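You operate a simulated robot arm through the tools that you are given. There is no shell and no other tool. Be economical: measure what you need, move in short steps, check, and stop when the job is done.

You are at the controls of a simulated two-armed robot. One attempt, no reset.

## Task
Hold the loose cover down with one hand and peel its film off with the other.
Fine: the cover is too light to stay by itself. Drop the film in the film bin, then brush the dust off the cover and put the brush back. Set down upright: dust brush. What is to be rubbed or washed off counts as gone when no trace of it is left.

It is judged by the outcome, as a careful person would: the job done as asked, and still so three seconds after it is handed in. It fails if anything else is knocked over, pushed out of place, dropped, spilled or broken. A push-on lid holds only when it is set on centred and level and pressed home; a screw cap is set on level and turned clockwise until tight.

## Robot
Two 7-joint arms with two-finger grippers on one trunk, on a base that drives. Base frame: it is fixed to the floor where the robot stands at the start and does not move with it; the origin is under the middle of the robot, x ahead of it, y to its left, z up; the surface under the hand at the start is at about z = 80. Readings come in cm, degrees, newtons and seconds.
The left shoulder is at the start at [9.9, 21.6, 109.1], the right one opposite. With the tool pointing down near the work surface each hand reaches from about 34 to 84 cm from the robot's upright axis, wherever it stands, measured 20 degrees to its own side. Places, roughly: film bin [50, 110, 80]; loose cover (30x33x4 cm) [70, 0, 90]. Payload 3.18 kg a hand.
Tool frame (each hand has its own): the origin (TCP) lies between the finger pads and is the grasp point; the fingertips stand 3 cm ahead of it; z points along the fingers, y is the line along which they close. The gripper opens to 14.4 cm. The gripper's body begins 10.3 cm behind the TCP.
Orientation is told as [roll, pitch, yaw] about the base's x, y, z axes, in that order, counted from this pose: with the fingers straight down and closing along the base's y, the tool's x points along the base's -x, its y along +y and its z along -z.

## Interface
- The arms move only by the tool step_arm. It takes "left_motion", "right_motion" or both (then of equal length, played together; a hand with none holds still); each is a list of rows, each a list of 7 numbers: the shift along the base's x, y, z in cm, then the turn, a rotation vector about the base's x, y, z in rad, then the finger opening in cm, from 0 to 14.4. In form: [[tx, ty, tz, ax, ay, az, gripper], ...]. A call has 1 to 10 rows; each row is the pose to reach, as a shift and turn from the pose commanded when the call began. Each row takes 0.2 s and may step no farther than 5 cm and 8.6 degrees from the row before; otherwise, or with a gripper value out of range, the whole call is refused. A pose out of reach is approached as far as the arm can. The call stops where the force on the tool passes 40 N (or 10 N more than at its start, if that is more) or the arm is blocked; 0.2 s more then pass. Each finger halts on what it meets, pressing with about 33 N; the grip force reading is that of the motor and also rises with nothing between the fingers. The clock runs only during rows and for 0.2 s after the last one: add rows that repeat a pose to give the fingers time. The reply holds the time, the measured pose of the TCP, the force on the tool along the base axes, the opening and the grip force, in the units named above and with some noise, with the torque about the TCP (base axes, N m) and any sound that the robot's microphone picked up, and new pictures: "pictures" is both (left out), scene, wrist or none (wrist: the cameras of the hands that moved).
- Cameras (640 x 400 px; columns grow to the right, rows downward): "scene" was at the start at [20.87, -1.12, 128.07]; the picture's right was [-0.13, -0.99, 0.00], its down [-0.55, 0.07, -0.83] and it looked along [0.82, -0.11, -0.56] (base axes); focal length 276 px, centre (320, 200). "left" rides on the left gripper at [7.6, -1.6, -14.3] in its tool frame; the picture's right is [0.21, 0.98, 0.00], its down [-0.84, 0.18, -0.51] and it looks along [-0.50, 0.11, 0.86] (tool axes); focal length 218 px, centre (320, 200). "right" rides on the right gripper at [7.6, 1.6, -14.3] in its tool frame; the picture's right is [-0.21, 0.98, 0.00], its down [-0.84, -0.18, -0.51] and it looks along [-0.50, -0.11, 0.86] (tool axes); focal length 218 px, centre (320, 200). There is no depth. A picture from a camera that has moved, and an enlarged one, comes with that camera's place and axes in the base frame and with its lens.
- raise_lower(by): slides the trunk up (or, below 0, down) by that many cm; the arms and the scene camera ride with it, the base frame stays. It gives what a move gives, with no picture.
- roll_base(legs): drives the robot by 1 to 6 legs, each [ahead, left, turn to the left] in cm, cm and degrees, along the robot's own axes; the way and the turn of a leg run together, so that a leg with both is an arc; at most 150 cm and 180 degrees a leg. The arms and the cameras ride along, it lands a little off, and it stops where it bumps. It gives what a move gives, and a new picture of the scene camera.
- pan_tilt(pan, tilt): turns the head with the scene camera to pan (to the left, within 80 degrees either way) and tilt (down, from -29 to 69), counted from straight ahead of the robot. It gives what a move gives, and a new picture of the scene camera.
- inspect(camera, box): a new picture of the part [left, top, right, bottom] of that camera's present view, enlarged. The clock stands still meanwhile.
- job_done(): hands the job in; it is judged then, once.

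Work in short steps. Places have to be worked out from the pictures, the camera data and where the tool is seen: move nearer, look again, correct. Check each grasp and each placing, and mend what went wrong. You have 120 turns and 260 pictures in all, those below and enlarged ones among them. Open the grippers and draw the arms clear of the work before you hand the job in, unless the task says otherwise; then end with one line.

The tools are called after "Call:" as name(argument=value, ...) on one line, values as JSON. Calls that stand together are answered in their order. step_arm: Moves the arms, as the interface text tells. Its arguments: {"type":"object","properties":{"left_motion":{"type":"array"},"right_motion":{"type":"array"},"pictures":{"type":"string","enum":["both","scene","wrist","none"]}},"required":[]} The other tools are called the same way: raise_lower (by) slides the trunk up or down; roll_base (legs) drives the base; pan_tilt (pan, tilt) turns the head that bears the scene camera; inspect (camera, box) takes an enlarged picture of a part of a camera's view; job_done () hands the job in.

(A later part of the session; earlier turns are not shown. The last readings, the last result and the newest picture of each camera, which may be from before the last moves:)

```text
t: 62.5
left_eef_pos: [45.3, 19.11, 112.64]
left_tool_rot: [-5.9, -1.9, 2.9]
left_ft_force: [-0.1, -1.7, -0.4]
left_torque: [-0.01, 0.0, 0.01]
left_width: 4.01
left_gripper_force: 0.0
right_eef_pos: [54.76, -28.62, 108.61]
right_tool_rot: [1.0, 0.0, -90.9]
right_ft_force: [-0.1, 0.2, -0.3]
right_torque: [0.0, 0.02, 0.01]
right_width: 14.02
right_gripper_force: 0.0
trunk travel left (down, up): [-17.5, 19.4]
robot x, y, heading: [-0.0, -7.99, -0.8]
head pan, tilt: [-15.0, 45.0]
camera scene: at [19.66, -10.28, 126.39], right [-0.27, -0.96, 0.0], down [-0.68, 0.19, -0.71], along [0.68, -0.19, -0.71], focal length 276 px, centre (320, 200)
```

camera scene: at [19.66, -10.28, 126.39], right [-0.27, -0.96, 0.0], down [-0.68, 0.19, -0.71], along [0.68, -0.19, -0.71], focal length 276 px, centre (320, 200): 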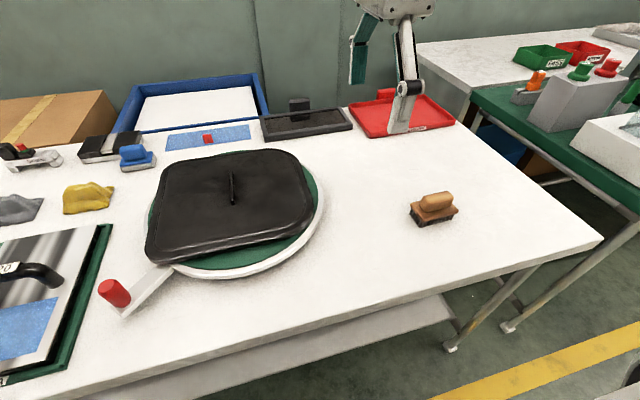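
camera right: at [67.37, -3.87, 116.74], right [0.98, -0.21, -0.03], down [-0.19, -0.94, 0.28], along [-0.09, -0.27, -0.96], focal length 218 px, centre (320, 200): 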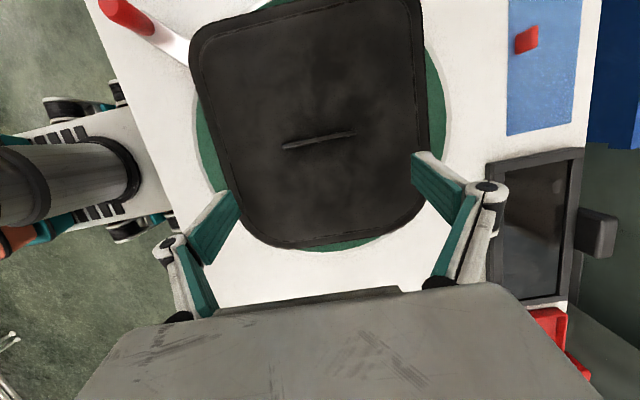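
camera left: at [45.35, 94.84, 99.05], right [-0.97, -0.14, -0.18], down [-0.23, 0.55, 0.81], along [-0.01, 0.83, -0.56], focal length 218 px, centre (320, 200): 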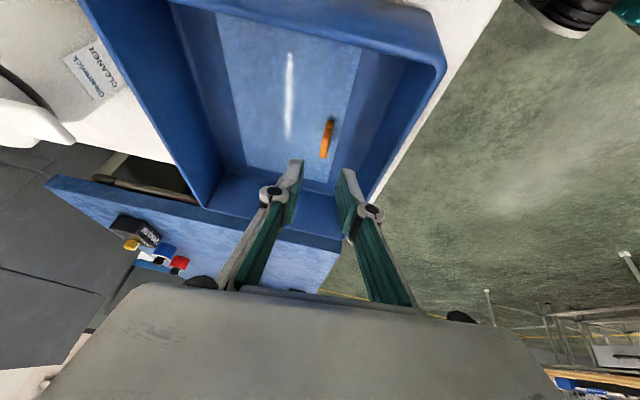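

Let me look closely at the cover for the dust pattern, and at the brush.

Call:
inspect(camera="scene", box=[135, 140, 335, 285])

Call:
inspect(camera="scene", box=[400, 180, 470, 240])

Call:
inspect(camera="right", box=[100, 0, 540, 280])

```text
2.76 times, centred on (235, 212) of scene
camera zoom: at [19.66, -10.28, 126.39], right [-0.27, -0.96, 0.0], down [-0.68, 0.19, -0.71], along [0.68, -0.19, -0.71], focal length 760 px, centre (554, 166)
```

zoom: 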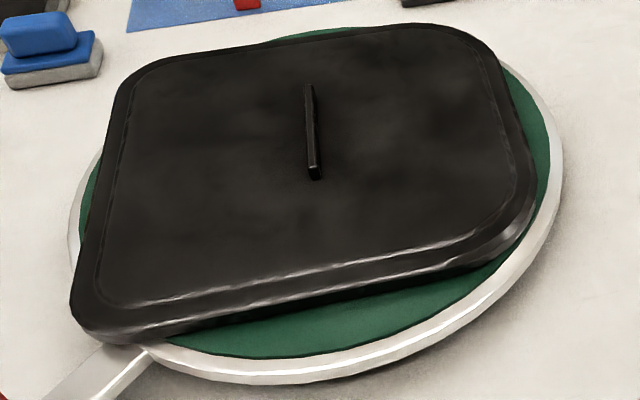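

```text
6.67 times, centred on (435, 210) of scene
camera zoom: at [19.66, -10.28, 126.39], right [-0.27, -0.96, 0.0], down [-0.68, 0.19, -0.71], along [0.68, -0.19, -0.71], focal length 1837 px, centre (-447, 133)
```

zoom: 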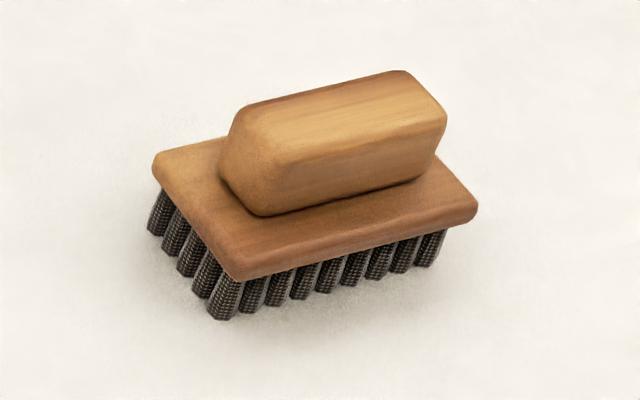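

```text
1.43 times, centred on (320, 140) of right
camera zoom: at [56.18, -20.98, 122.94], right [0.97, -0.22, 0.02], down [-0.2, -0.84, 0.5], along [-0.1, -0.5, -0.86], focal length 312 px, centre (320, 286)
```

zoom: 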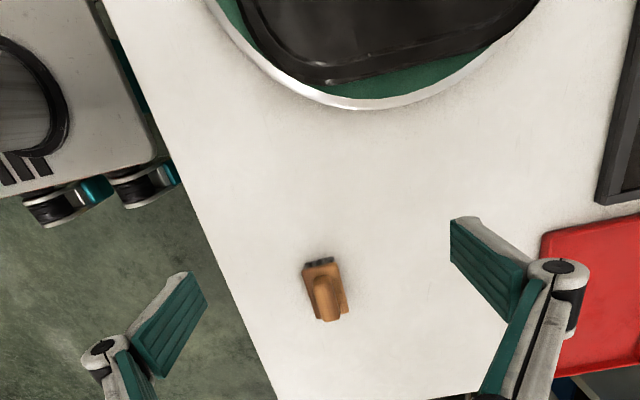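

I'll take the brush with the right hand: handle axis nearly along y, around (52.7, −45.5). Move above it and look.

Call:
step_arm(right_motion=[[0, -4, -2, 0, 0, 0.04, 12], [-0.5, -8, -4, 0, 0, 0.08, 10], [-1, -12, -6, 0, 0, 0.08, 8], [-1.5, -15, -8, 0, 0, 0.08, 7], [-2, -16.8, -11, 0, 0, 0.08, 7], [-2, -16.8, -14.5, 0, 0, 0.08, 7]], pictures="wrist")

Call:
inspect(camera="scene", box=[380, 150, 490, 240])

Call:
inspect(camera="right", box=[200, 100, 440, 250])

```text
t: 63.9
left_eef_pos: [45.4, 18.94, 112.43]
left_tool_rot: [-5.9, -1.9, 2.9]
left_ft_force: [0.5, -0.3, -0.8]
left_torque: [0.01, 0.0, 0.0]
left_width: 4.0
left_gripper_force: 0.1
right_eef_pos: [52.67, -45.25, 94.2]
right_tool_rot: [1.0, -0.1, -86.3]
right_ft_force: [0.6, -0.3, -0.8]
right_torque: [0.0, 0.06, -0.01]
right_width: 6.99
right_gripper_force: 0.1
trunk travel left (down, up): [-17.5, 19.4]
robot x, y, heading: [-0.24, -8.11, -0.4]
head pan, tilt: [-15.0, 45.0]
camera right: at [53.56, -37.51, 108.49], right [0.99, -0.14, 0.02], down [-0.13, -0.85, 0.51], along [-0.06, -0.5, -0.86], focal length 218 px, centre (320, 200)
```

right: 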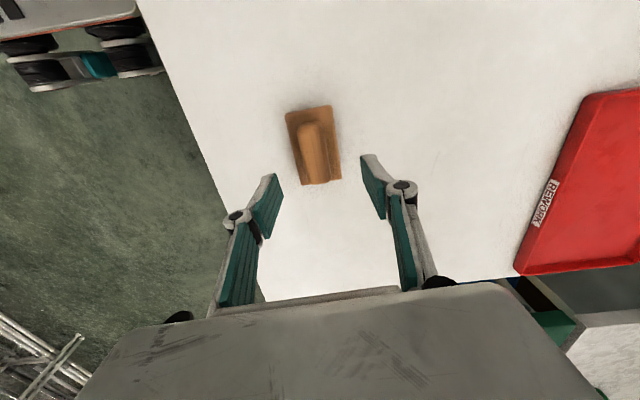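

```text
4.44 times, centred on (435, 195) of scene
camera zoom: at [19.74, -10.28, 126.37], right [-0.27, -0.96, 0.0], down [-0.68, 0.19, -0.71], along [0.68, -0.19, -0.71], focal length 1225 px, centre (-191, 222)
```

zoom: 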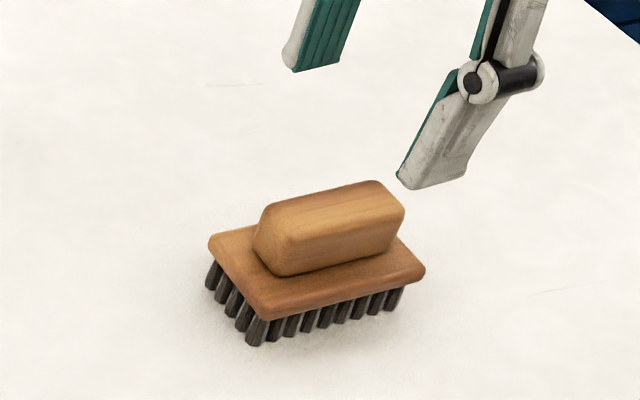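

```text
2.67 times, centred on (320, 175) of right
camera zoom: at [53.56, -37.51, 108.49], right [0.99, -0.14, 0.02], down [-0.13, -0.85, 0.51], along [-0.06, -0.5, -0.86], focal length 582 px, centre (320, 267)
```

zoom: 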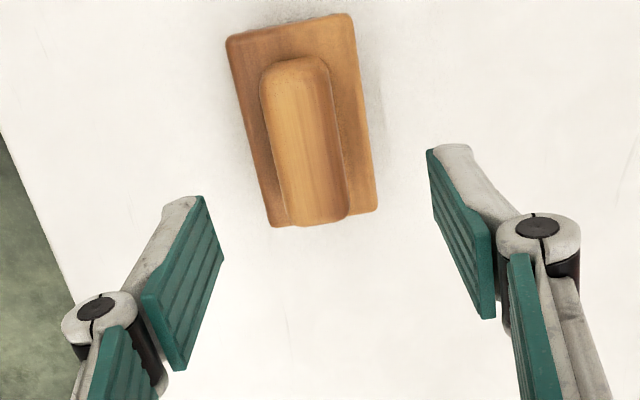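

Handle centre ≈ (52.1, −45.4). Centre and descend with the fingers open 6.5 cm.

Call:
step_arm(right_motion=[[-0.5, -0.1, -2, 0, 0, -0.02, 6.5], [-0.5, -0.1, -4.5, 0, 0, -0.02, 6.5], [-0.5, -0.1, -6.5, 0, 0, -0.02, 6], [-0.5, -0.1, -7, 0, 0, -0.02, 6], [-0.5, -0.1, -7, 0, 0, -0.02, 6]], pictures="none")

Call:
inspect(camera="scene", box=[380, 150, 490, 240])

Call:
inspect(camera="right", box=[200, 100, 440, 250])

```text
t: 65.1
left_eef_pos: [45.25, 18.94, 112.64]
left_tool_rot: [-5.9, -2.0, 3.0]
left_ft_force: [-0.3, 0.1, 0.5]
left_torque: [-0.02, -0.01, -0.03]
left_width: 3.99
left_gripper_force: 0.1
right_eef_pos: [52.01, -45.54, 87.26]
right_tool_rot: [1.1, -0.2, -87.4]
right_ft_force: [0.4, -0.3, -0.2]
right_torque: [0.0, -0.01, 0.01]
right_width: 6.0
right_gripper_force: 0.0
trunk travel left (down, up): [-17.5, 19.4]
robot x, y, heading: [-0.06, -8.28, -0.7]
head pan, tilt: [-15.0, 45.0]
```

```text
4.44 times, centred on (435, 195) of scene
camera zoom: at [19.66, -10.29, 126.4], right [-0.27, -0.96, 0.0], down [-0.68, 0.19, -0.71], along [0.68, -0.19, -0.71], focal length 1225 px, centre (-191, 222)
```

zoom: 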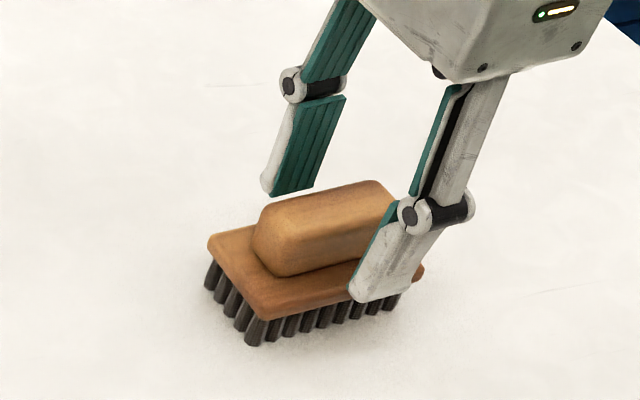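

```text
2.67 times, centred on (320, 175) of right
camera zoom: at [53.13, -37.78, 101.52], right [0.99, -0.17, 0.02], down [-0.15, -0.85, 0.5], along [-0.07, -0.5, -0.86], focal length 582 px, centre (320, 267)
```

zoom: 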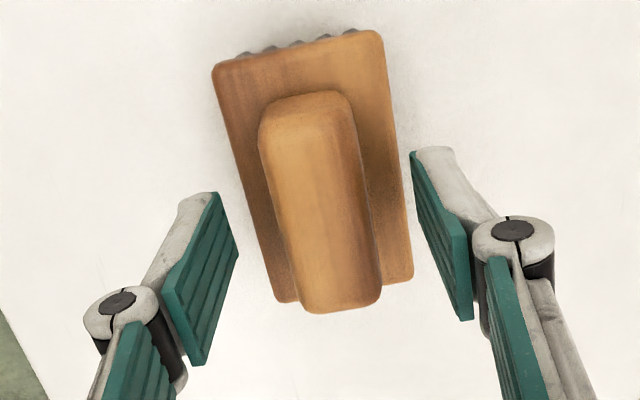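

Shift +0.7 cm in y, narrow to 4.6 cm and go down a bit to straddle the handle just above the board.

Call:
step_arm(right_motion=[[0.1, 0.4, 0, 0, 0, 0, 4.8], [0.1, 0.7, -0.4, 0, 0, 0, 4.6], [0.1, 0.7, -0.8, 0, 0, 0, 4.6], [0.1, 0.7, -0.8, 0, 0, 0, 4.6]], pictures="none")

Call:
inspect(camera="scene", box=[380, 150, 490, 240])

Call:
inspect(camera="right", box=[200, 100, 440, 250])

```text
t: 66.1
left_eef_pos: [45.42, 19.06, 112.68]
left_tool_rot: [-6.0, -1.9, 2.9]
left_ft_force: [0.0, -1.3, -0.7]
left_torque: [-0.01, -0.05, -0.02]
left_width: 3.99
left_gripper_force: 0.1
right_eef_pos: [52.25, -44.76, 86.4]
right_tool_rot: [1.1, -0.1, -87.5]
right_ft_force: [0.3, -0.8, 0.6]
right_torque: [0.0, 0.0, -0.03]
right_width: 4.6
right_gripper_force: 0.1
trunk travel left (down, up): [-17.5, 19.4]
robot x, y, heading: [-0.07, -7.94, -0.5]
head pan, tilt: [-15.0, 45.0]
```

```text
4.44 times, centred on (435, 195) of scene
camera zoom: at [19.65, -10.28, 126.4], right [-0.27, -0.96, 0.0], down [-0.68, 0.19, -0.71], along [0.68, -0.19, -0.71], focal length 1225 px, centre (-191, 222)
```

zoom: 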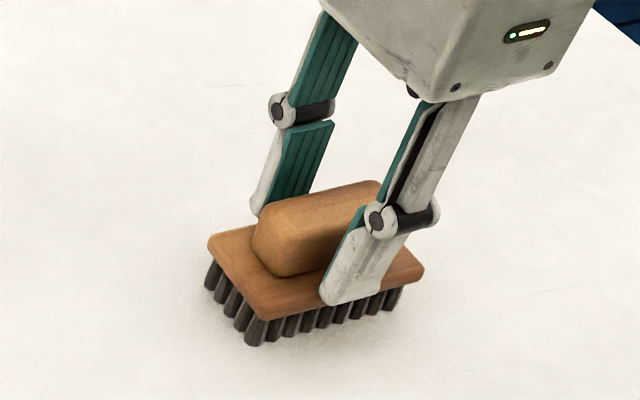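

```text
2.67 times, centred on (320, 175) of right
camera zoom: at [53.25, -37.08, 100.66], right [0.99, -0.17, 0.02], down [-0.15, -0.85, 0.51], along [-0.07, -0.5, -0.86], focal length 582 px, centre (320, 267)
```

zoom: 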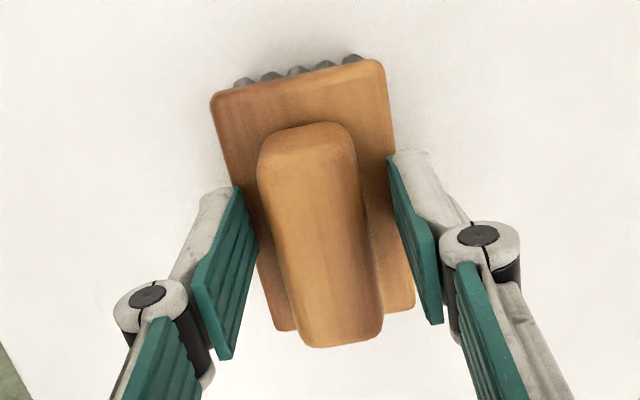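

Well placed. Close on the handle.

Call:
step_arm(right_motion=[[-0.1, 0.1, 0, 0, 0, 0, 3.6], [-0.1, 0.1, 0.1, 0, 0, 0, 2.8], [-0.1, 0.1, 0.1, 0, 0, 0, 2.2], [-0.1, 0.1, 0.1, 0, 0, 0, 2.0], [-0.1, 0.1, 0.1, 0, 0, 0, 2.0]], pictures="none")

Call:
inspect(camera="scene", box=[380, 150, 490, 240])

```text
t: 67.3
left_eef_pos: [45.32, 18.97, 112.6]
left_tool_rot: [-5.9, -1.9, 2.9]
left_ft_force: [-1.0, -0.1, 0.0]
left_torque: [0.0, -0.02, 0.0]
left_width: 4.01
left_gripper_force: 0.0
right_eef_pos: [52.21, -44.65, 86.45]
right_tool_rot: [1.1, 0.0, -87.5]
right_ft_force: [-0.4, 0.0, 1.0]
right_torque: [0.02, -0.01, 0.0]
right_width: 2.7
right_gripper_force: 32.8
trunk travel left (down, up): [-17.5, 19.4]
robot x, y, heading: [-0.68, -7.75, -0.8]
head pan, tilt: [-15.0, 45.0]
```

```text
4.44 times, centred on (435, 195) of scene
camera zoom: at [19.67, -10.29, 126.39], right [-0.27, -0.96, 0.0], down [-0.68, 0.19, -0.71], along [0.68, -0.19, -0.71], focal length 1225 px, centre (-191, 222)
```

zoom: 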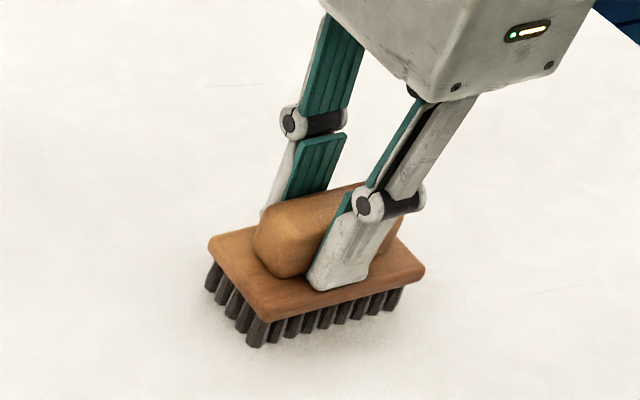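

Brush gripped (home TCP: 52.2, −44.65, 86.45, yaw −87.5; bristles 6.45 cm below TCP). Lift it, and bring the left hand to press on the cover's left part, leaning back to +y with closed fingers.

Call:
step_arm(right_motion=[[0, 0, 2, 0, 0, 0, 2], [0, 0, 5, 0, 0, 0, 2], [0, 0, 9, 0, 0, 0, 2], [0, 0, 13, 0, 0, 0, 2], [0, 0, 13, 0, 0, 0, 2], [0, 0, 13, 0, 0, 0, 2], [0, 0, 13, 0, 0, 0, 2], [0, 0, 13, 0, 0, 0, 2]], left_motion=[[2, 0, -1, -0.13, 0, 0, 0], [5, 0, -2, -0.26, 0, 0, 0], [8, 0, -4, -0.39, 0, 0, 0], [11, 0, -6, -0.52, 0, 0, 0], [14, -2, -9, -0.6, 0, 0, 0], [17, -4, -12, -0.6, 0, 0, 0], [19, -7, -15, -0.6, 0, 0, 0], [20.7, -10, -18, -0.6, 0, 0, 0]])

```text
t: 69.1
left_eef_pos: [65.74, 9.09, 94.63]
left_tool_rot: [-40.2, 0.0, 3.6]
left_ft_force: [0.4, 0.1, -0.4]
left_torque: [-0.03, 0.01, 0.0]
left_width: 0.0
left_gripper_force: 30.8
right_eef_pos: [52.4, -44.7, 99.41]
right_tool_rot: [1.0, 0.0, -87.4]
right_ft_force: [-0.6, -0.6, -0.6]
right_torque: [0.01, 0.02, 0.02]
right_width: 2.71
right_gripper_force: 33.3
trunk travel left (down, up): [-17.5, 19.4]
robot x, y, heading: [-0.37, -8.25, -0.8]
head pan, tilt: [-15.0, 45.0]
camera scene: at [19.74, -10.33, 126.36], right [-0.27, -0.96, 0.0], down [-0.68, 0.19, -0.71], along [0.68, -0.19, -0.71], focal length 276 px, centre (320, 200)
camera right: at [53.39, -36.95, 113.71], right [0.99, -0.17, 0.02], down [-0.15, -0.85, 0.5], along [-0.07, -0.5, -0.86], focal length 218 px, centre (320, 200)
camera left: at [57.75, 16.72, 106.5], right [-0.26, 0.73, -0.63], down [0.81, 0.52, 0.27], along [0.52, -0.44, -0.73], focal length 218 px, centre (320, 200)
```

scene: 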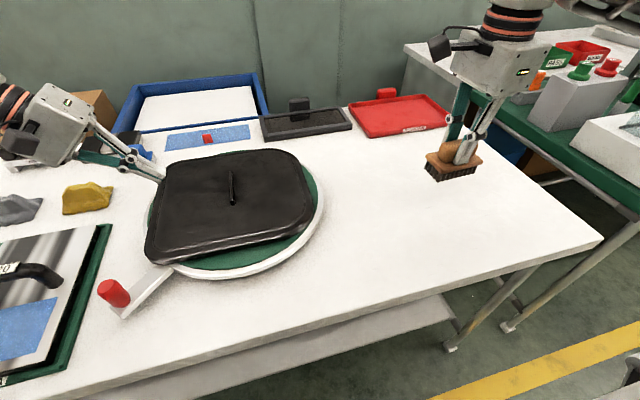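
right: 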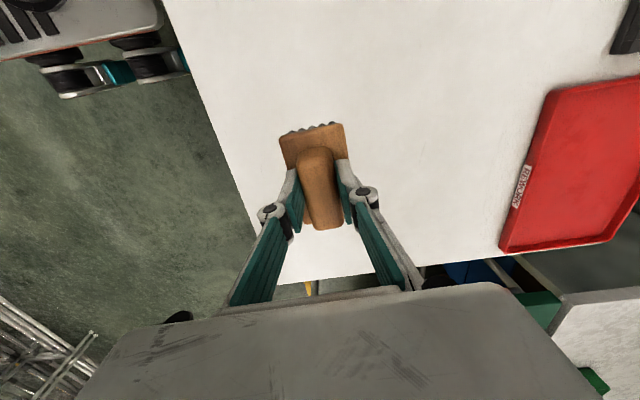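
left: 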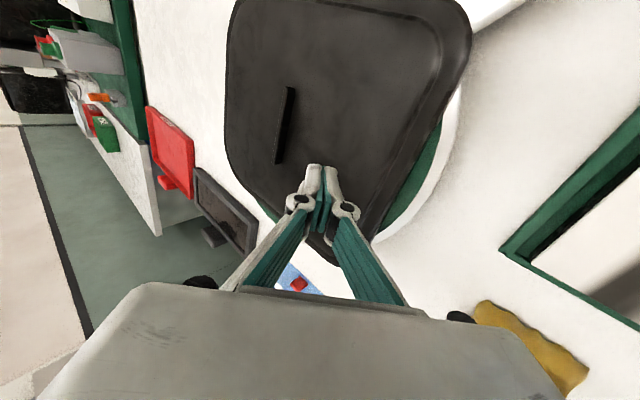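

Lower the left fingertips toward the cover (tip target ~ (64.5, 4.5)), stopping on light contact.

Call:
step_arm(left_motion=[[-0.5, -1, -2, 0, 0, 0, 0], [-1, -2, -4, 0, 0, 0, 0], [-1, -2.6, -6, 0, 0, 0, 0], [-1, -2.6, -6.5, 0, 0, 0, 0], [-1, -2.6, -6.5, 0, 0, 0, 0]], pictures="none")

Call:
step_arm(left_motion=[[0, 0, -0.2, 0, 0, 0, 0], [0, 0, -0.4, 0, 0, 0, 0], [0, 0, -0.4, 0, 0, 0, 0]], pictures="none")

```text
t: 70.3
left_eef_pos: [65.08, 6.56, 88.58]
left_tool_rot: [-40.4, -0.4, 3.6]
left_ft_force: [0.8, 2.7, 24.0]
left_torque: [-0.12, 0.05, -0.03]
left_width: 0.02
left_gripper_force: 30.6
right_eef_pos: [52.29, -44.49, 99.74]
right_tool_rot: [1.3, -0.1, -87.5]
right_ft_force: [0.6, 0.6, -1.0]
right_torque: [0.03, 0.02, -0.03]
right_width: 2.71
right_gripper_force: 32.8
trunk travel left (down, up): [-17.5, 19.4]
robot x, y, heading: [-0.18, -7.98, -0.6]
head pan, tilt: [-15.0, 45.0]
```

```text
t: 71.1
left_eef_pos: [65.1, 6.46, 88.59]
left_tool_rot: [-41.0, -0.5, 3.6]
left_ft_force: [-4.2, 2.0, 21.1]
left_torque: [-0.15, 0.21, -0.05]
left_width: 0.0
left_gripper_force: 31.1
right_eef_pos: [52.23, -44.51, 99.35]
right_tool_rot: [0.9, -0.1, -87.4]
right_ft_force: [0.1, -0.2, -0.9]
right_torque: [0.01, 0.06, 0.0]
right_width: 2.71
right_gripper_force: 33.6
trunk travel left (down, up): [-17.5, 19.4]
robot x, y, heading: [-0.03, -8.06, -0.8]
head pan, tilt: [-15.0, 45.0]
stopped in row 3 (left hand): the force on the tool passed its limit at 40 N (the readings are from after the stop); the commanded pose is now the measured one
```

Left presses the cover at ~21 N (cover top ≈ 85.6). Bring the brush over the cover's right strip, near end.

Call:
step_arm(right_motion=[[0.5, 4.5, 0, 0, 0, 0, 2], [1, 9, 0, 0, 0, 0, 2], [1.5, 13.5, 0, 0, 0, 0, 2], [2, 18, 0, 0, 0, 0, 2], [3, 22, 0, 0, 0, 0, 2], [4, 26, -1, 0, 0, 0, 2], [4.5, 29, -3, 0, 0, 0, 2], [4.8, 30.2, -5, 0, 0, 0, 2], [4.8, 30.2, -5.5, 0, 0, 0, 2]])

```text
t: 73.1
left_eef_pos: [65.03, 6.4, 88.64]
left_tool_rot: [-40.9, -0.6, 3.6]
left_ft_force: [1.5, -2.1, 27.4]
left_torque: [-0.34, 0.09, 0.01]
left_width: 0.0
left_gripper_force: 30.5
right_eef_pos: [57.07, -14.63, 94.12]
right_tool_rot: [1.2, 0.0, -87.5]
right_ft_force: [0.0, -0.8, -1.8]
right_torque: [-0.04, 0.0, -0.04]
right_width: 2.69
right_gripper_force: 32.6
trunk travel left (down, up): [-17.5, 19.4]
robot x, y, heading: [-0.2, -8.36, -0.6]
head pan, tilt: [-15.0, 45.0]
camera scene: at [19.45, -10.34, 126.44], right [-0.27, -0.96, 0.0], down [-0.68, 0.19, -0.71], along [0.68, -0.19, -0.71], focal length 276 px, centre (320, 200)
camera right: at [57.88, -6.84, 108.51], right [0.99, -0.17, 0.02], down [-0.15, -0.85, 0.5], along [-0.07, -0.5, -0.86], focal length 218 px, centre (320, 200)
```

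scene: 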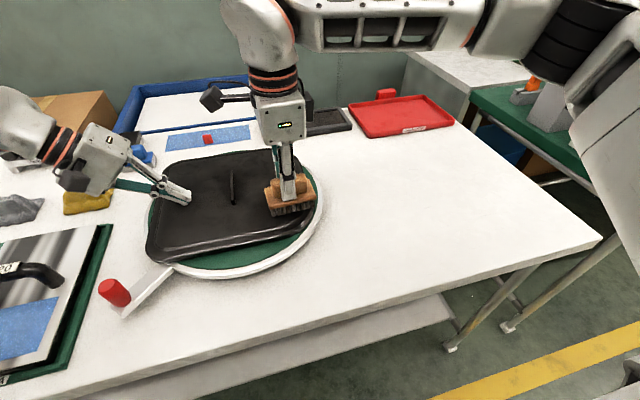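
right: 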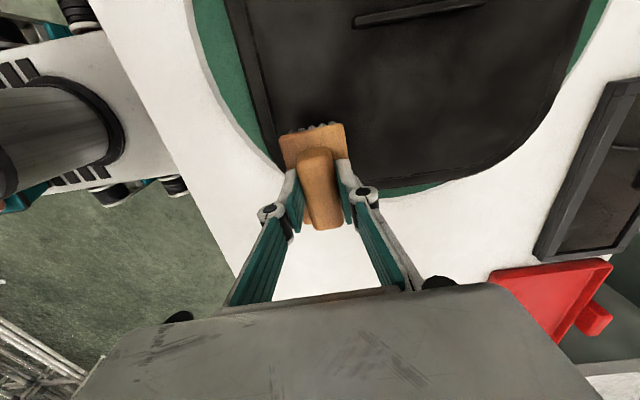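

Shift the brush a bit inward and lower it to contact.

Call:
step_arm(right_motion=[[0.5, 1, -0.8, 0, 0, 0, 2], [1, 2, -1.4, 0, 0, 0, 2], [1, 2, -1.8, 0, 0, 0, 2], [1, 2, -1.8, 0, 0, 0, 2]], pictures="none")

Call:
step_arm(right_motion=[[0, 0, -0.15, 0, 0, 0, 2], [0, 0, -0.3, 0, 0, 0, 2], [0, 0, -0.3, 0, 0, 0, 2]], pictures="none")

```text
t: 74.1
left_eef_pos: [65.16, 6.6, 88.66]
left_tool_rot: [-40.7, -0.5, 3.6]
left_ft_force: [1.2, -1.1, 26.7]
left_torque: [-0.25, 0.07, 0.02]
left_width: 0.01
left_gripper_force: 31.1
right_eef_pos: [58.03, -12.45, 92.57]
right_tool_rot: [1.3, 0.0, -87.5]
right_ft_force: [1.0, -1.3, 7.5]
right_torque: [-0.18, 0.09, 0.04]
right_width: 2.69
right_gripper_force: 32.5
trunk travel left (down, up): [-17.5, 19.4]
robot x, y, heading: [-0.04, -8.3, -0.8]
head pan, tilt: [-15.0, 45.0]
```

```text
t: 74.9
left_eef_pos: [65.07, 6.43, 88.55]
left_tool_rot: [-40.6, -0.7, 3.5]
left_ft_force: [6.8, -3.1, 18.7]
left_torque: [-0.23, -0.07, 0.07]
left_width: 0.0
left_gripper_force: 30.5
right_eef_pos: [57.95, -12.38, 92.34]
right_tool_rot: [1.5, 0.1, -87.6]
right_ft_force: [1.3, -2.8, 36.2]
right_torque: [-0.38, 0.23, 0.04]
right_width: 2.74
right_gripper_force: 32.7
trunk travel left (down, up): [-17.5, 19.4]
robot x, y, heading: [-0.6, -7.98, -0.6]
head pan, tilt: [-15.0, 45.0]
```

Contact at TCP z≈92.5 (~7 N). Ease up 0.25 and sweep along +x.

Call:
step_arm(right_motion=[[0, 0, 0.22, 0, 0, 0, 2], [2, 0, 0.22, 0, 0, 0, 2], [4, 0, 0.22, 0, 0, 0, 2], [6, 0, 0.22, 0, 0, 0, 2], [8, 0, 0.22, 0, 0, 0, 2], [10, 0, 0.22, 0, 0, 0, 2], [12, 0, 0.22, 0, 0, 0, 2], [14, 0, 0.22, 0, 0, 0, 2], [16, 0, 0.22, 0, 0, 0, 2], [17.5, 0, 0.22, 0, 0, 0, 2]])

Call:
inspect(camera="scene", box=[135, 130, 335, 275])

```text
t: 77.3
left_eef_pos: [65.43, 6.37, 88.61]
left_tool_rot: [-41.0, -0.7, 3.7]
left_ft_force: [-0.9, 1.3, 12.8]
left_torque: [-0.11, 0.11, -0.05]
left_width: 0.0
left_gripper_force: 30.5
right_eef_pos: [76.39, -15.89, 93.14]
right_tool_rot: [1.2, 2.6, -91.0]
right_ft_force: [0.3, -0.8, -1.8]
right_torque: [0.02, 0.04, 0.02]
right_width: 2.71
right_gripper_force: 32.6
right hand out of reach, approached as far as the arm can: row 10
trunk travel left (down, up): [-17.5, 19.4]
robot x, y, heading: [-0.32, -8.15, -0.8]
head pan, tilt: [-15.0, 45.0]
stopped in row 10 (right hand): the arm was blocked; the commanded pose is now the measured one
camera scene: at [19.71, -10.34, 126.3], right [-0.27, -0.96, 0.0], down [-0.68, 0.19, -0.71], along [0.68, -0.19, -0.71], focal length 276 px, centre (320, 200)
camera right: at [77.77, -8.96, 107.76], right [0.97, -0.23, 0.01], down [-0.21, -0.86, 0.46], along [-0.1, -0.45, -0.89], focal length 218 px, centre (320, 200)
```

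scene: 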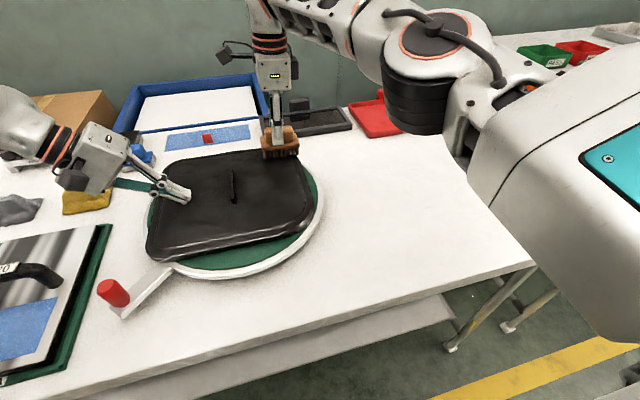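
right: 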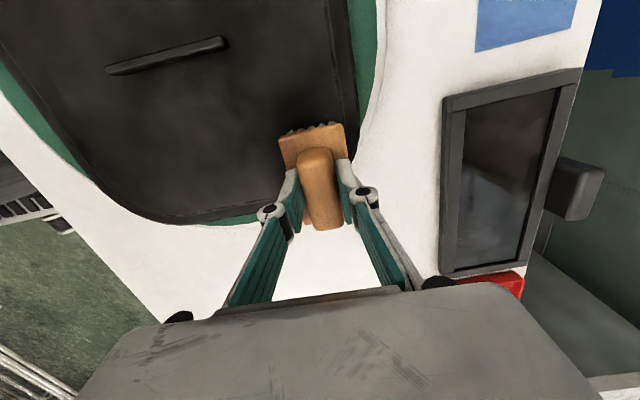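

```text
2.76 times, centred on (235, 202) of scene
camera zoom: at [19.71, -10.34, 126.3], right [-0.27, -0.96, 0.0], down [-0.68, 0.19, -0.71], along [0.68, -0.19, -0.71], focal length 760 px, centre (554, 193)
```

zoom: 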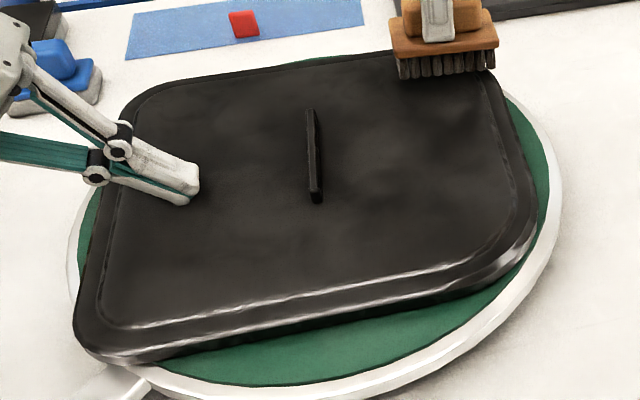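

Reach ended at x≈76. Let me see closely whether the stroke changed the dust.

Call:
inspect(camera="scene", box=[225, 140, 320, 250])

Call:
inspect(camera="right", box=[0, 0, 380, 230])

```text
3.64 times, centred on (272, 195) of scene
camera zoom: at [19.71, -10.34, 126.3], right [-0.27, -0.96, 0.0], down [-0.68, 0.19, -0.71], along [0.68, -0.19, -0.71], focal length 1002 px, centre (493, 218)
```

zoom: 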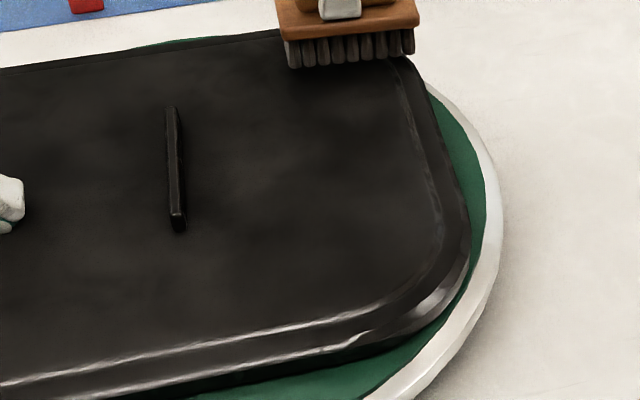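

```text
1.68 times, centred on (190, 115) of right
camera zoom: at [77.77, -8.96, 107.76], right [0.97, -0.23, 0.01], down [-0.21, -0.86, 0.46], along [-0.1, -0.45, -0.89], focal length 368 px, centre (539, 343)
```

zoom: 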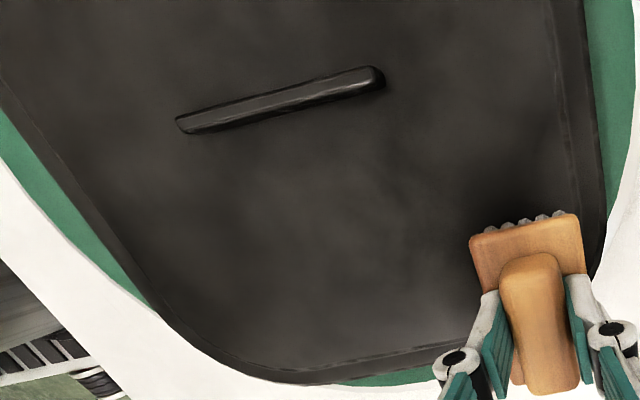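

No visible boundary, so I'll brush the whole surface systematically. First lift both hands and drive forward ~9 cm for better reach.

Call:
step_arm(right_motion=[[0, 0, 2, 0, 0, 0, 2], [-2, 0, 5, 0, 0, 0, 2], [-5, -2, 8, 0, -0.04, 0.06, 2], [-8, -4, 9, 0, -0.04, 0.06, 2]], left_motion=[[0, 0, 1, 0, 0, 0, 0], [0, 1, 3, 0, 0, 0, 0], [-2, 3, 6, 0, 0, 0, 0], [-5, 5, 9, 0, 0, 0, 0]], pictures="none")

Call:
roll_base(legs=[[9, 5, 0.8]])

```text
t: 77.9
left_eef_pos: [65.43, 7.29, 91.08]
left_tool_rot: [-40.8, -0.6, 3.5]
left_ft_force: [0.3, 1.5, 0.4]
left_torque: [-0.05, 0.03, -0.01]
left_width: 0.01
left_gripper_force: 30.6
right_eef_pos: [78.17, -24.49, 98.15]
right_tool_rot: [1.1, 6.0, -99.1]
right_ft_force: [1.0, 0.0, -0.8]
right_torque: [-0.01, 0.08, -0.02]
right_width: 2.72
right_gripper_force: 32.7
right hand out of reach, approached as far as the arm can: row 2, 3
trunk travel left (down, up): [-17.5, 19.4]
robot x, y, heading: [-0.26, -8.11, -0.6]
head pan, tilt: [-15.0, 45.0]
stopped in row 3 (right hand): the arm was blocked; the commanded pose is now the measured one
```

```text
t: 79.0
left_eef_pos: [74.06, 13.03, 91.24]
left_tool_rot: [-40.8, -0.6, 4.3]
left_ft_force: [0.1, 0.4, -0.7]
left_torque: [-0.05, 0.04, 0.0]
left_width: 0.0
left_gripper_force: 30.7
right_eef_pos: [87.33, -18.52, 98.35]
right_tool_rot: [1.2, 5.9, -98.3]
right_ft_force: [0.5, 0.7, -0.7]
right_torque: [-0.01, 0.01, -0.01]
right_width: 2.71
right_gripper_force: 32.5
trunk travel left (down, up): [-17.5, 19.4]
robot x, y, heading: [8.33, -3.29, -0.3]
head pan, tilt: [-15.0, 45.0]
camera scene: at [28.58, -5.12, 126.39], right [-0.26, -0.97, 0.0], down [-0.68, 0.18, -0.71], along [0.68, -0.18, -0.71], focal length 276 px, centre (320, 200)
```

scene: 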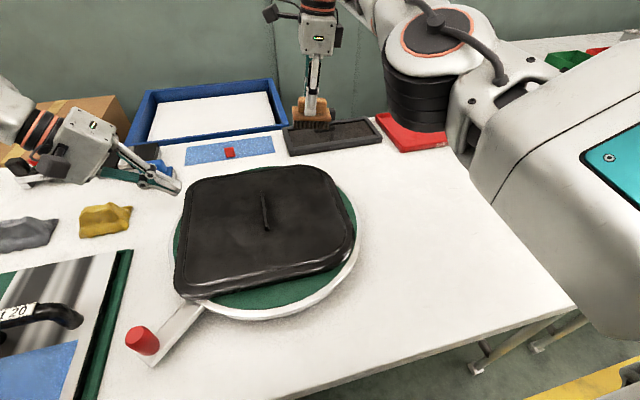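

The right arm was overstretched; bring it back toward the robot step by step and level it.

Call:
step_arm(right_motion=[[-2, -0.5, 1, 0, 0, 0.03, 2], [-5, -1, 2, -0.03, 0, 0.06, 2], [-9, -1.5, 3, -0.06, 0, 0.1, 2], [-13, -2, 4, -0.1, 0, 0.15, 2], [-17, -2.5, 5, -0.1, 0, 0.19, 2], [-21, -3, 5, -0.1, 0, 0.19, 2]], pictures="scene")

```text
t: 80.6
left_eef_pos: [74.11, 12.98, 91.22]
left_tool_rot: [-40.8, -0.7, 4.3]
left_ft_force: [-0.6, -0.1, -0.5]
left_torque: [0.02, 0.04, -0.02]
left_width: 0.01
left_gripper_force: 31.3
right_eef_pos: [85.32, -22.18, 104.74]
right_tool_rot: [1.0, 1.8, -91.6]
right_ft_force: [0.8, 0.2, -0.5]
right_torque: [0.05, 0.0, 0.03]
right_width: 2.73
right_gripper_force: 33.6
right hand out of reach, approached as far as the arm can: row 1, 2, 3, 4, 5, 6
trunk travel left (down, up): [-17.5, 19.4]
robot x, y, heading: [8.4, -2.98, -0.1]
head pan, tilt: [-15.0, 45.0]
stopped in row 6 (right hand): the arm was blocked; the commanded pose is now the measured one
camera scene: at [28.54, -5.24, 126.39], right [-0.26, -0.97, 0.0], down [-0.68, 0.18, -0.71], along [0.68, -0.18, -0.71], focal length 276 px, centre (320, 200)
```

scene: 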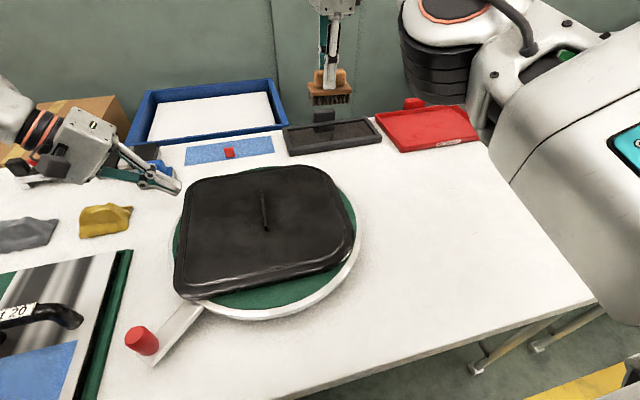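

Still at a joint limit. Try going right/up while rotating the wrist toward yaw 0 to free it.

Call:
step_arm(right_motion=[[0, -1, 1, 0, 0, 0.14, 2], [-0.5, -2, 2, 0, 0, 0.28, 2], [-1, -4, 3, 0, 0, 0.42, 2], [-2, -6, 4, 0, 0, 0.56, 2], [-4, -8, 5, 0, 0, 0.7, 2], [-6, -10, 6, 0, 0, 0.84, 2]], pictures="scene")

```text
t: 82.0
left_eef_pos: [73.93, 13.07, 91.22]
left_tool_rot: [-40.8, -0.6, 4.4]
left_ft_force: [-0.6, -0.8, -1.1]
left_torque: [0.06, -0.02, 0.03]
left_width: 0.01
left_gripper_force: 30.6
right_eef_pos: [79.08, -31.4, 111.09]
right_tool_rot: [1.0, 1.5, -42.7]
right_ft_force: [-0.1, -0.6, -1.3]
right_torque: [0.05, -0.06, -0.01]
right_width: 2.73
right_gripper_force: 33.0
trunk travel left (down, up): [-17.5, 19.4]
robot x, y, heading: [8.86, -3.26, -0.2]
head pan, tilt: [-15.0, 45.0]
camera scene: at [28.45, -5.23, 126.42], right [-0.26, -0.97, 0.0], down [-0.68, 0.18, -0.71], along [0.68, -0.18, -0.71], focal length 276 px, centre (320, 200)
```

scene: 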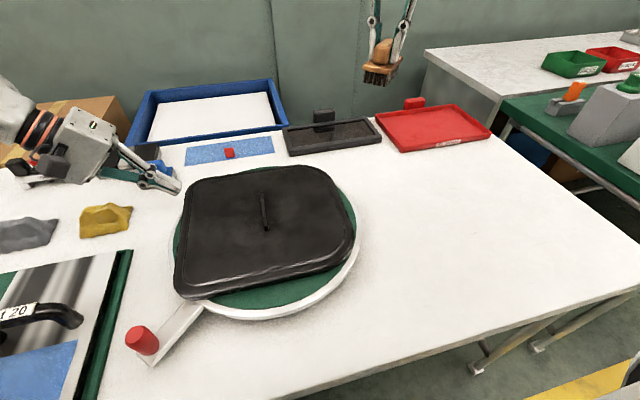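

Freed. Now turn the right hand to yaw 0 (its natural pose) and bring it over the right of the cover, high; the left hand goes toward a front-left holding spot.

Call:
step_arm(right_motion=[[-2, 1, -1, 0, 0, 0.14, 2], [-5, 2, -2, 0, 0, 0.28, 2], [-8, 3, -3, 0, 0, 0.42, 2], [-11, 5, -4, 0, 0, 0.56, 2], [-13, 8, -5, 0, 0, 0.7, 2], [-14, 11, -7, 0, 0, 0.745, 2], [-14, 13, -9, 0, 0, 0.745, 2]], left_motion=[[-2, 0, 1, 0, 0, 0, 0], [-5, 0, 1, 0, 0, 0, 0], [-9, -0.5, 1, 0, 0, 0, 0], [-13, -2, 1, 0, 0, 0, 0], [-16, -4, 0, 0, 0, 0, 0], [-16.5, -5.5, 0, 0, 0, 0, 0], [-16.5, -5.5, 0, 0, 0, 0, 0]])

```text
t: 83.6
left_eef_pos: [57.42, 7.37, 91.18]
left_tool_rot: [-40.7, -0.6, 4.3]
left_ft_force: [0.8, 0.1, 0.4]
left_torque: [-0.01, -0.02, 0.01]
left_width: 0.0
left_gripper_force: 30.8
right_eef_pos: [65.17, -18.2, 102.09]
right_tool_rot: [1.0, 1.4, -0.3]
right_ft_force: [1.3, 0.0, -0.1]
right_torque: [0.0, 0.01, -0.01]
right_width: 2.72
right_gripper_force: 33.2
trunk travel left (down, up): [-17.5, 19.4]
robot x, y, heading: [8.54, -3.41, 0.0]
head pan, tilt: [-15.0, 45.0]
camera scene: at [28.56, -5.12, 126.38], right [-0.26, -0.97, 0.0], down [-0.68, 0.18, -0.71], along [0.68, -0.18, -0.71], focal length 276 px, centre (320, 200)
camera right: at [57.76, -16.84, 116.45], right [0.21, 0.98, 0.01], down [0.85, -0.19, 0.48], along [0.47, -0.09, -0.88], focal length 218 px, centre (320, 200)
camera left: at [49.07, 15.1, 102.9], right [-0.26, 0.72, -0.64], down [0.8, 0.53, 0.28], along [0.54, -0.44, -0.72], focal length 218 px, centre (320, 200)
```

scene: 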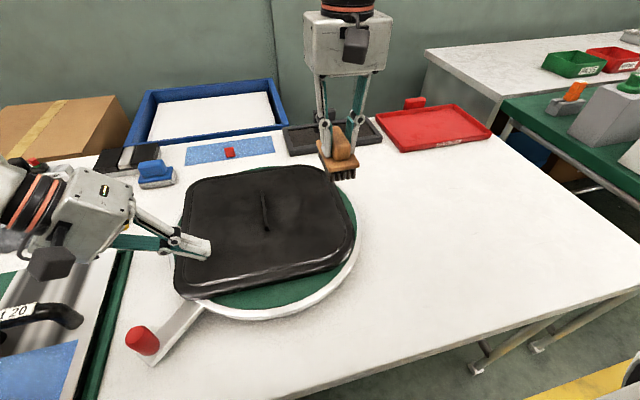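
right: 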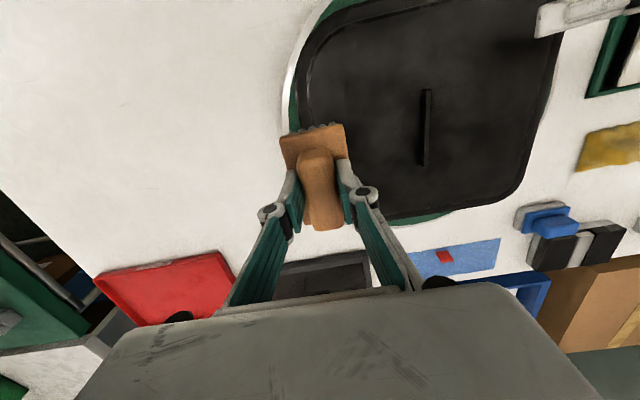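
left: 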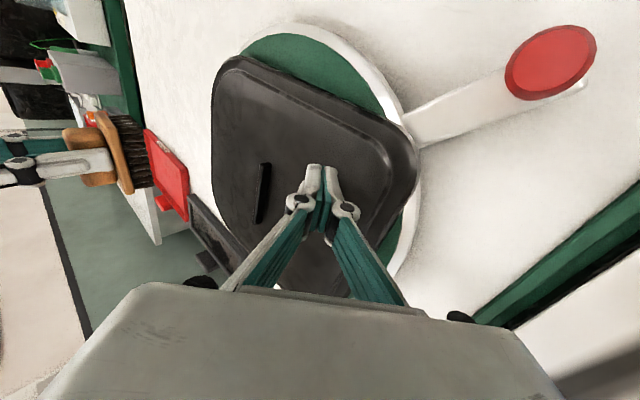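

Press with the left hand at front-left, and bring the brush down to the cover's right strip (y≈−15.5).

Call:
step_arm(left_motion=[[0, 0, -1.2, 0, 0, 0, 0], [0, 0, -2.2, 0, 0, 0, 0], [0, 0, -2.8, 0, 0, 0, 0], [0, 0, -3.0, 0, 0, 0, 0], [0, 0, -3.0, 0, 0, 0, 0]], right_motion=[[-1, 0.5, -2, -0.017, -0.024, 0, 2], [-3, 1.5, -5, -0.017, -0.024, 0, 2], [-5, 2.5, -7.5, -0.017, -0.024, 0, 2], [-6, 2.7, -8.5, -0.017, -0.024, 0, 2], [-6, 2.7, -9.0, -0.017, -0.024, 0, 2]])

```text
t: 84.8
left_eef_pos: [57.49, 7.42, 88.56]
left_tool_rot: [-41.0, -1.0, 4.3]
left_ft_force: [1.4, 1.3, 27.0]
left_torque: [-0.24, 0.17, 0.05]
left_width: 0.0
left_gripper_force: 30.5
right_eef_pos: [59.09, -15.64, 93.2]
right_tool_rot: [0.0, 0.0, -0.4]
right_ft_force: [0.6, 0.1, -1.9]
right_torque: [0.0, 0.02, 0.0]
right_width: 2.73
right_gripper_force: 32.6
trunk travel left (down, up): [-17.5, 19.4]
robot x, y, heading: [8.16, -3.12, 0.1]
head pan, tilt: [-15.0, 45.0]
camera scene: at [28.35, -5.19, 126.47], right [-0.26, -0.97, 0.0], down [-0.68, 0.18, -0.71], along [0.68, -0.18, -0.71], focal length 276 px, centre (320, 200)
camera right: at [51.38, -14.01, 107.4], right [0.21, 0.98, 0.0], down [0.84, -0.18, 0.51], along [0.5, -0.11, -0.86], focal length 218 px, centre (320, 200)
camera left: at [49.06, 15.14, 100.23], right [-0.25, 0.72, -0.65], down [0.8, 0.53, 0.28], along [0.55, -0.45, -0.71], focal length 218 px, centre (320, 200)
```

scene: 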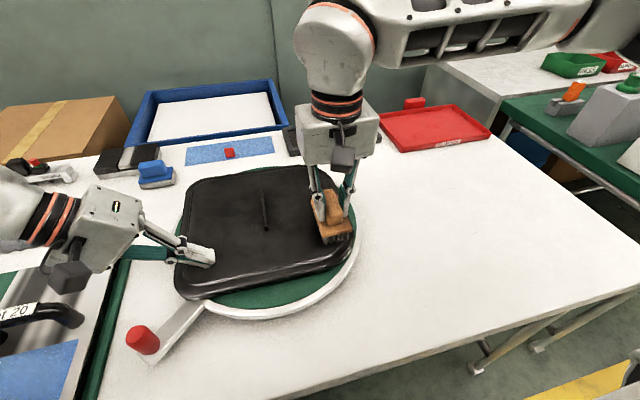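
right: 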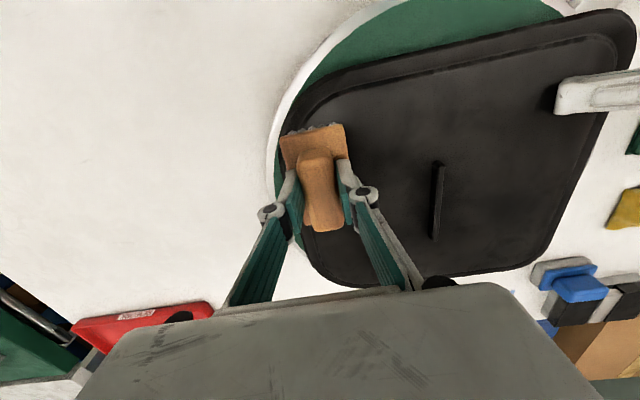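
left: 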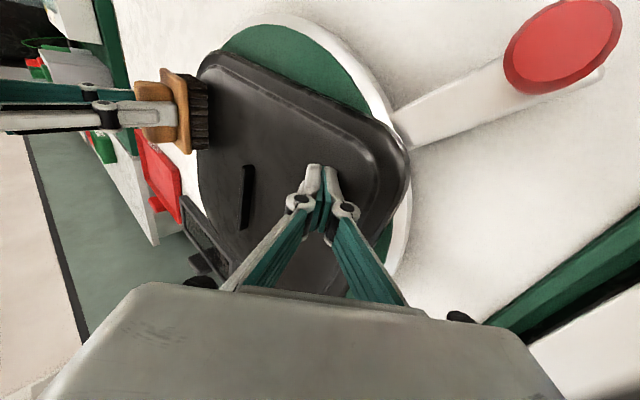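

Lower to contact and sweep: out along x at y≈−15.6, back at y≈−12.

Call:
step_arm(right_motion=[[0, 0, -0.5, 0, 0, 0, 2], [0.5, 0, -0.9, 0, 0, 0, 2], [4, 0, -0.9, 0, 0, 0, 2], [8, 0, -0.9, 0, 0, 0, 2], [12, 0, -0.9, 0, 0, 0, 2], [15, 0, -0.9, 0, 0, 0, 2], [15, 3.5, -0.9, 0, 0, 0, 2], [11, 3.5, -0.9, 0, 0, 0, 2], [7, 3.5, -0.9, 0, 0, 0, 2], [3, 3.5, -0.9, 0, 0, 0, 2]], pictures="both")

Call:
inspect(camera="scene", box=[170, 150, 370, 305])

```text
t: 87.0
left_eef_pos: [57.37, 7.61, 88.48]
left_tool_rot: [-40.8, -1.0, 4.3]
left_ft_force: [2.1, 5.1, 34.6]
left_torque: [-0.23, 0.16, 0.0]
left_width: 0.0
left_gripper_force: 30.7
right_eef_pos: [62.27, -12.04, 92.38]
right_tool_rot: [0.1, -0.5, -0.4]
right_ft_force: [12.9, -1.2, 35.1]
right_torque: [-0.07, -0.46, 0.01]
right_width: 2.74
right_gripper_force: 33.4
trunk travel left (down, up): [-17.5, 19.4]
robot x, y, heading: [8.25, -3.3, 0.1]
head pan, tilt: [-15.0, 45.0]
camera scene: at [28.24, -5.11, 126.48], right [-0.26, -0.97, 0.0], down [-0.68, 0.18, -0.71], along [0.68, -0.18, -0.71], focal length 276 px, centre (320, 200)
camera right: at [54.44, -10.41, 106.56], right [0.21, 0.98, 0.0], down [0.84, -0.19, 0.51], along [0.5, -0.11, -0.86], focal length 218 px, centre (320, 200)
```

scene: 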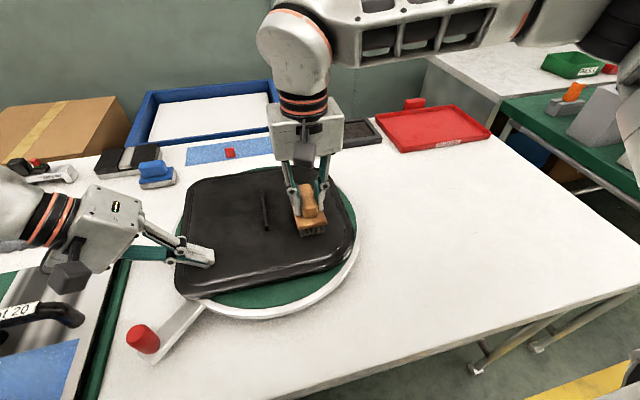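
right: 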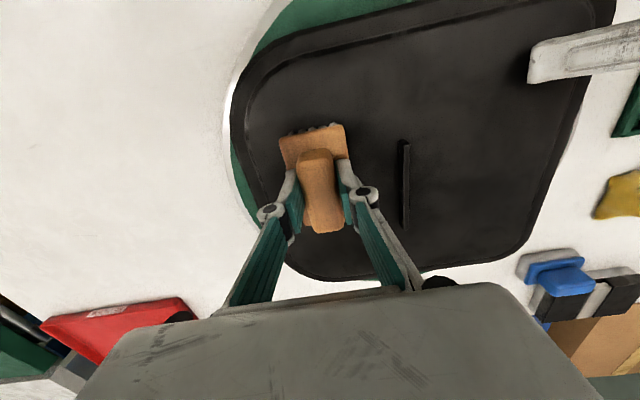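

```text
2.58 times, centred on (270, 228) of scene
camera zoom: at [28.24, -5.11, 126.48], right [-0.26, -0.97, 0.0], down [-0.68, 0.18, -0.71], along [0.68, -0.18, -0.71], focal length 711 px, centre (449, 129)
```

zoom: 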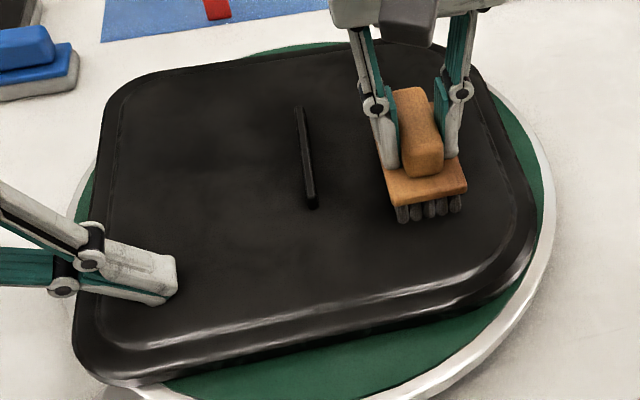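

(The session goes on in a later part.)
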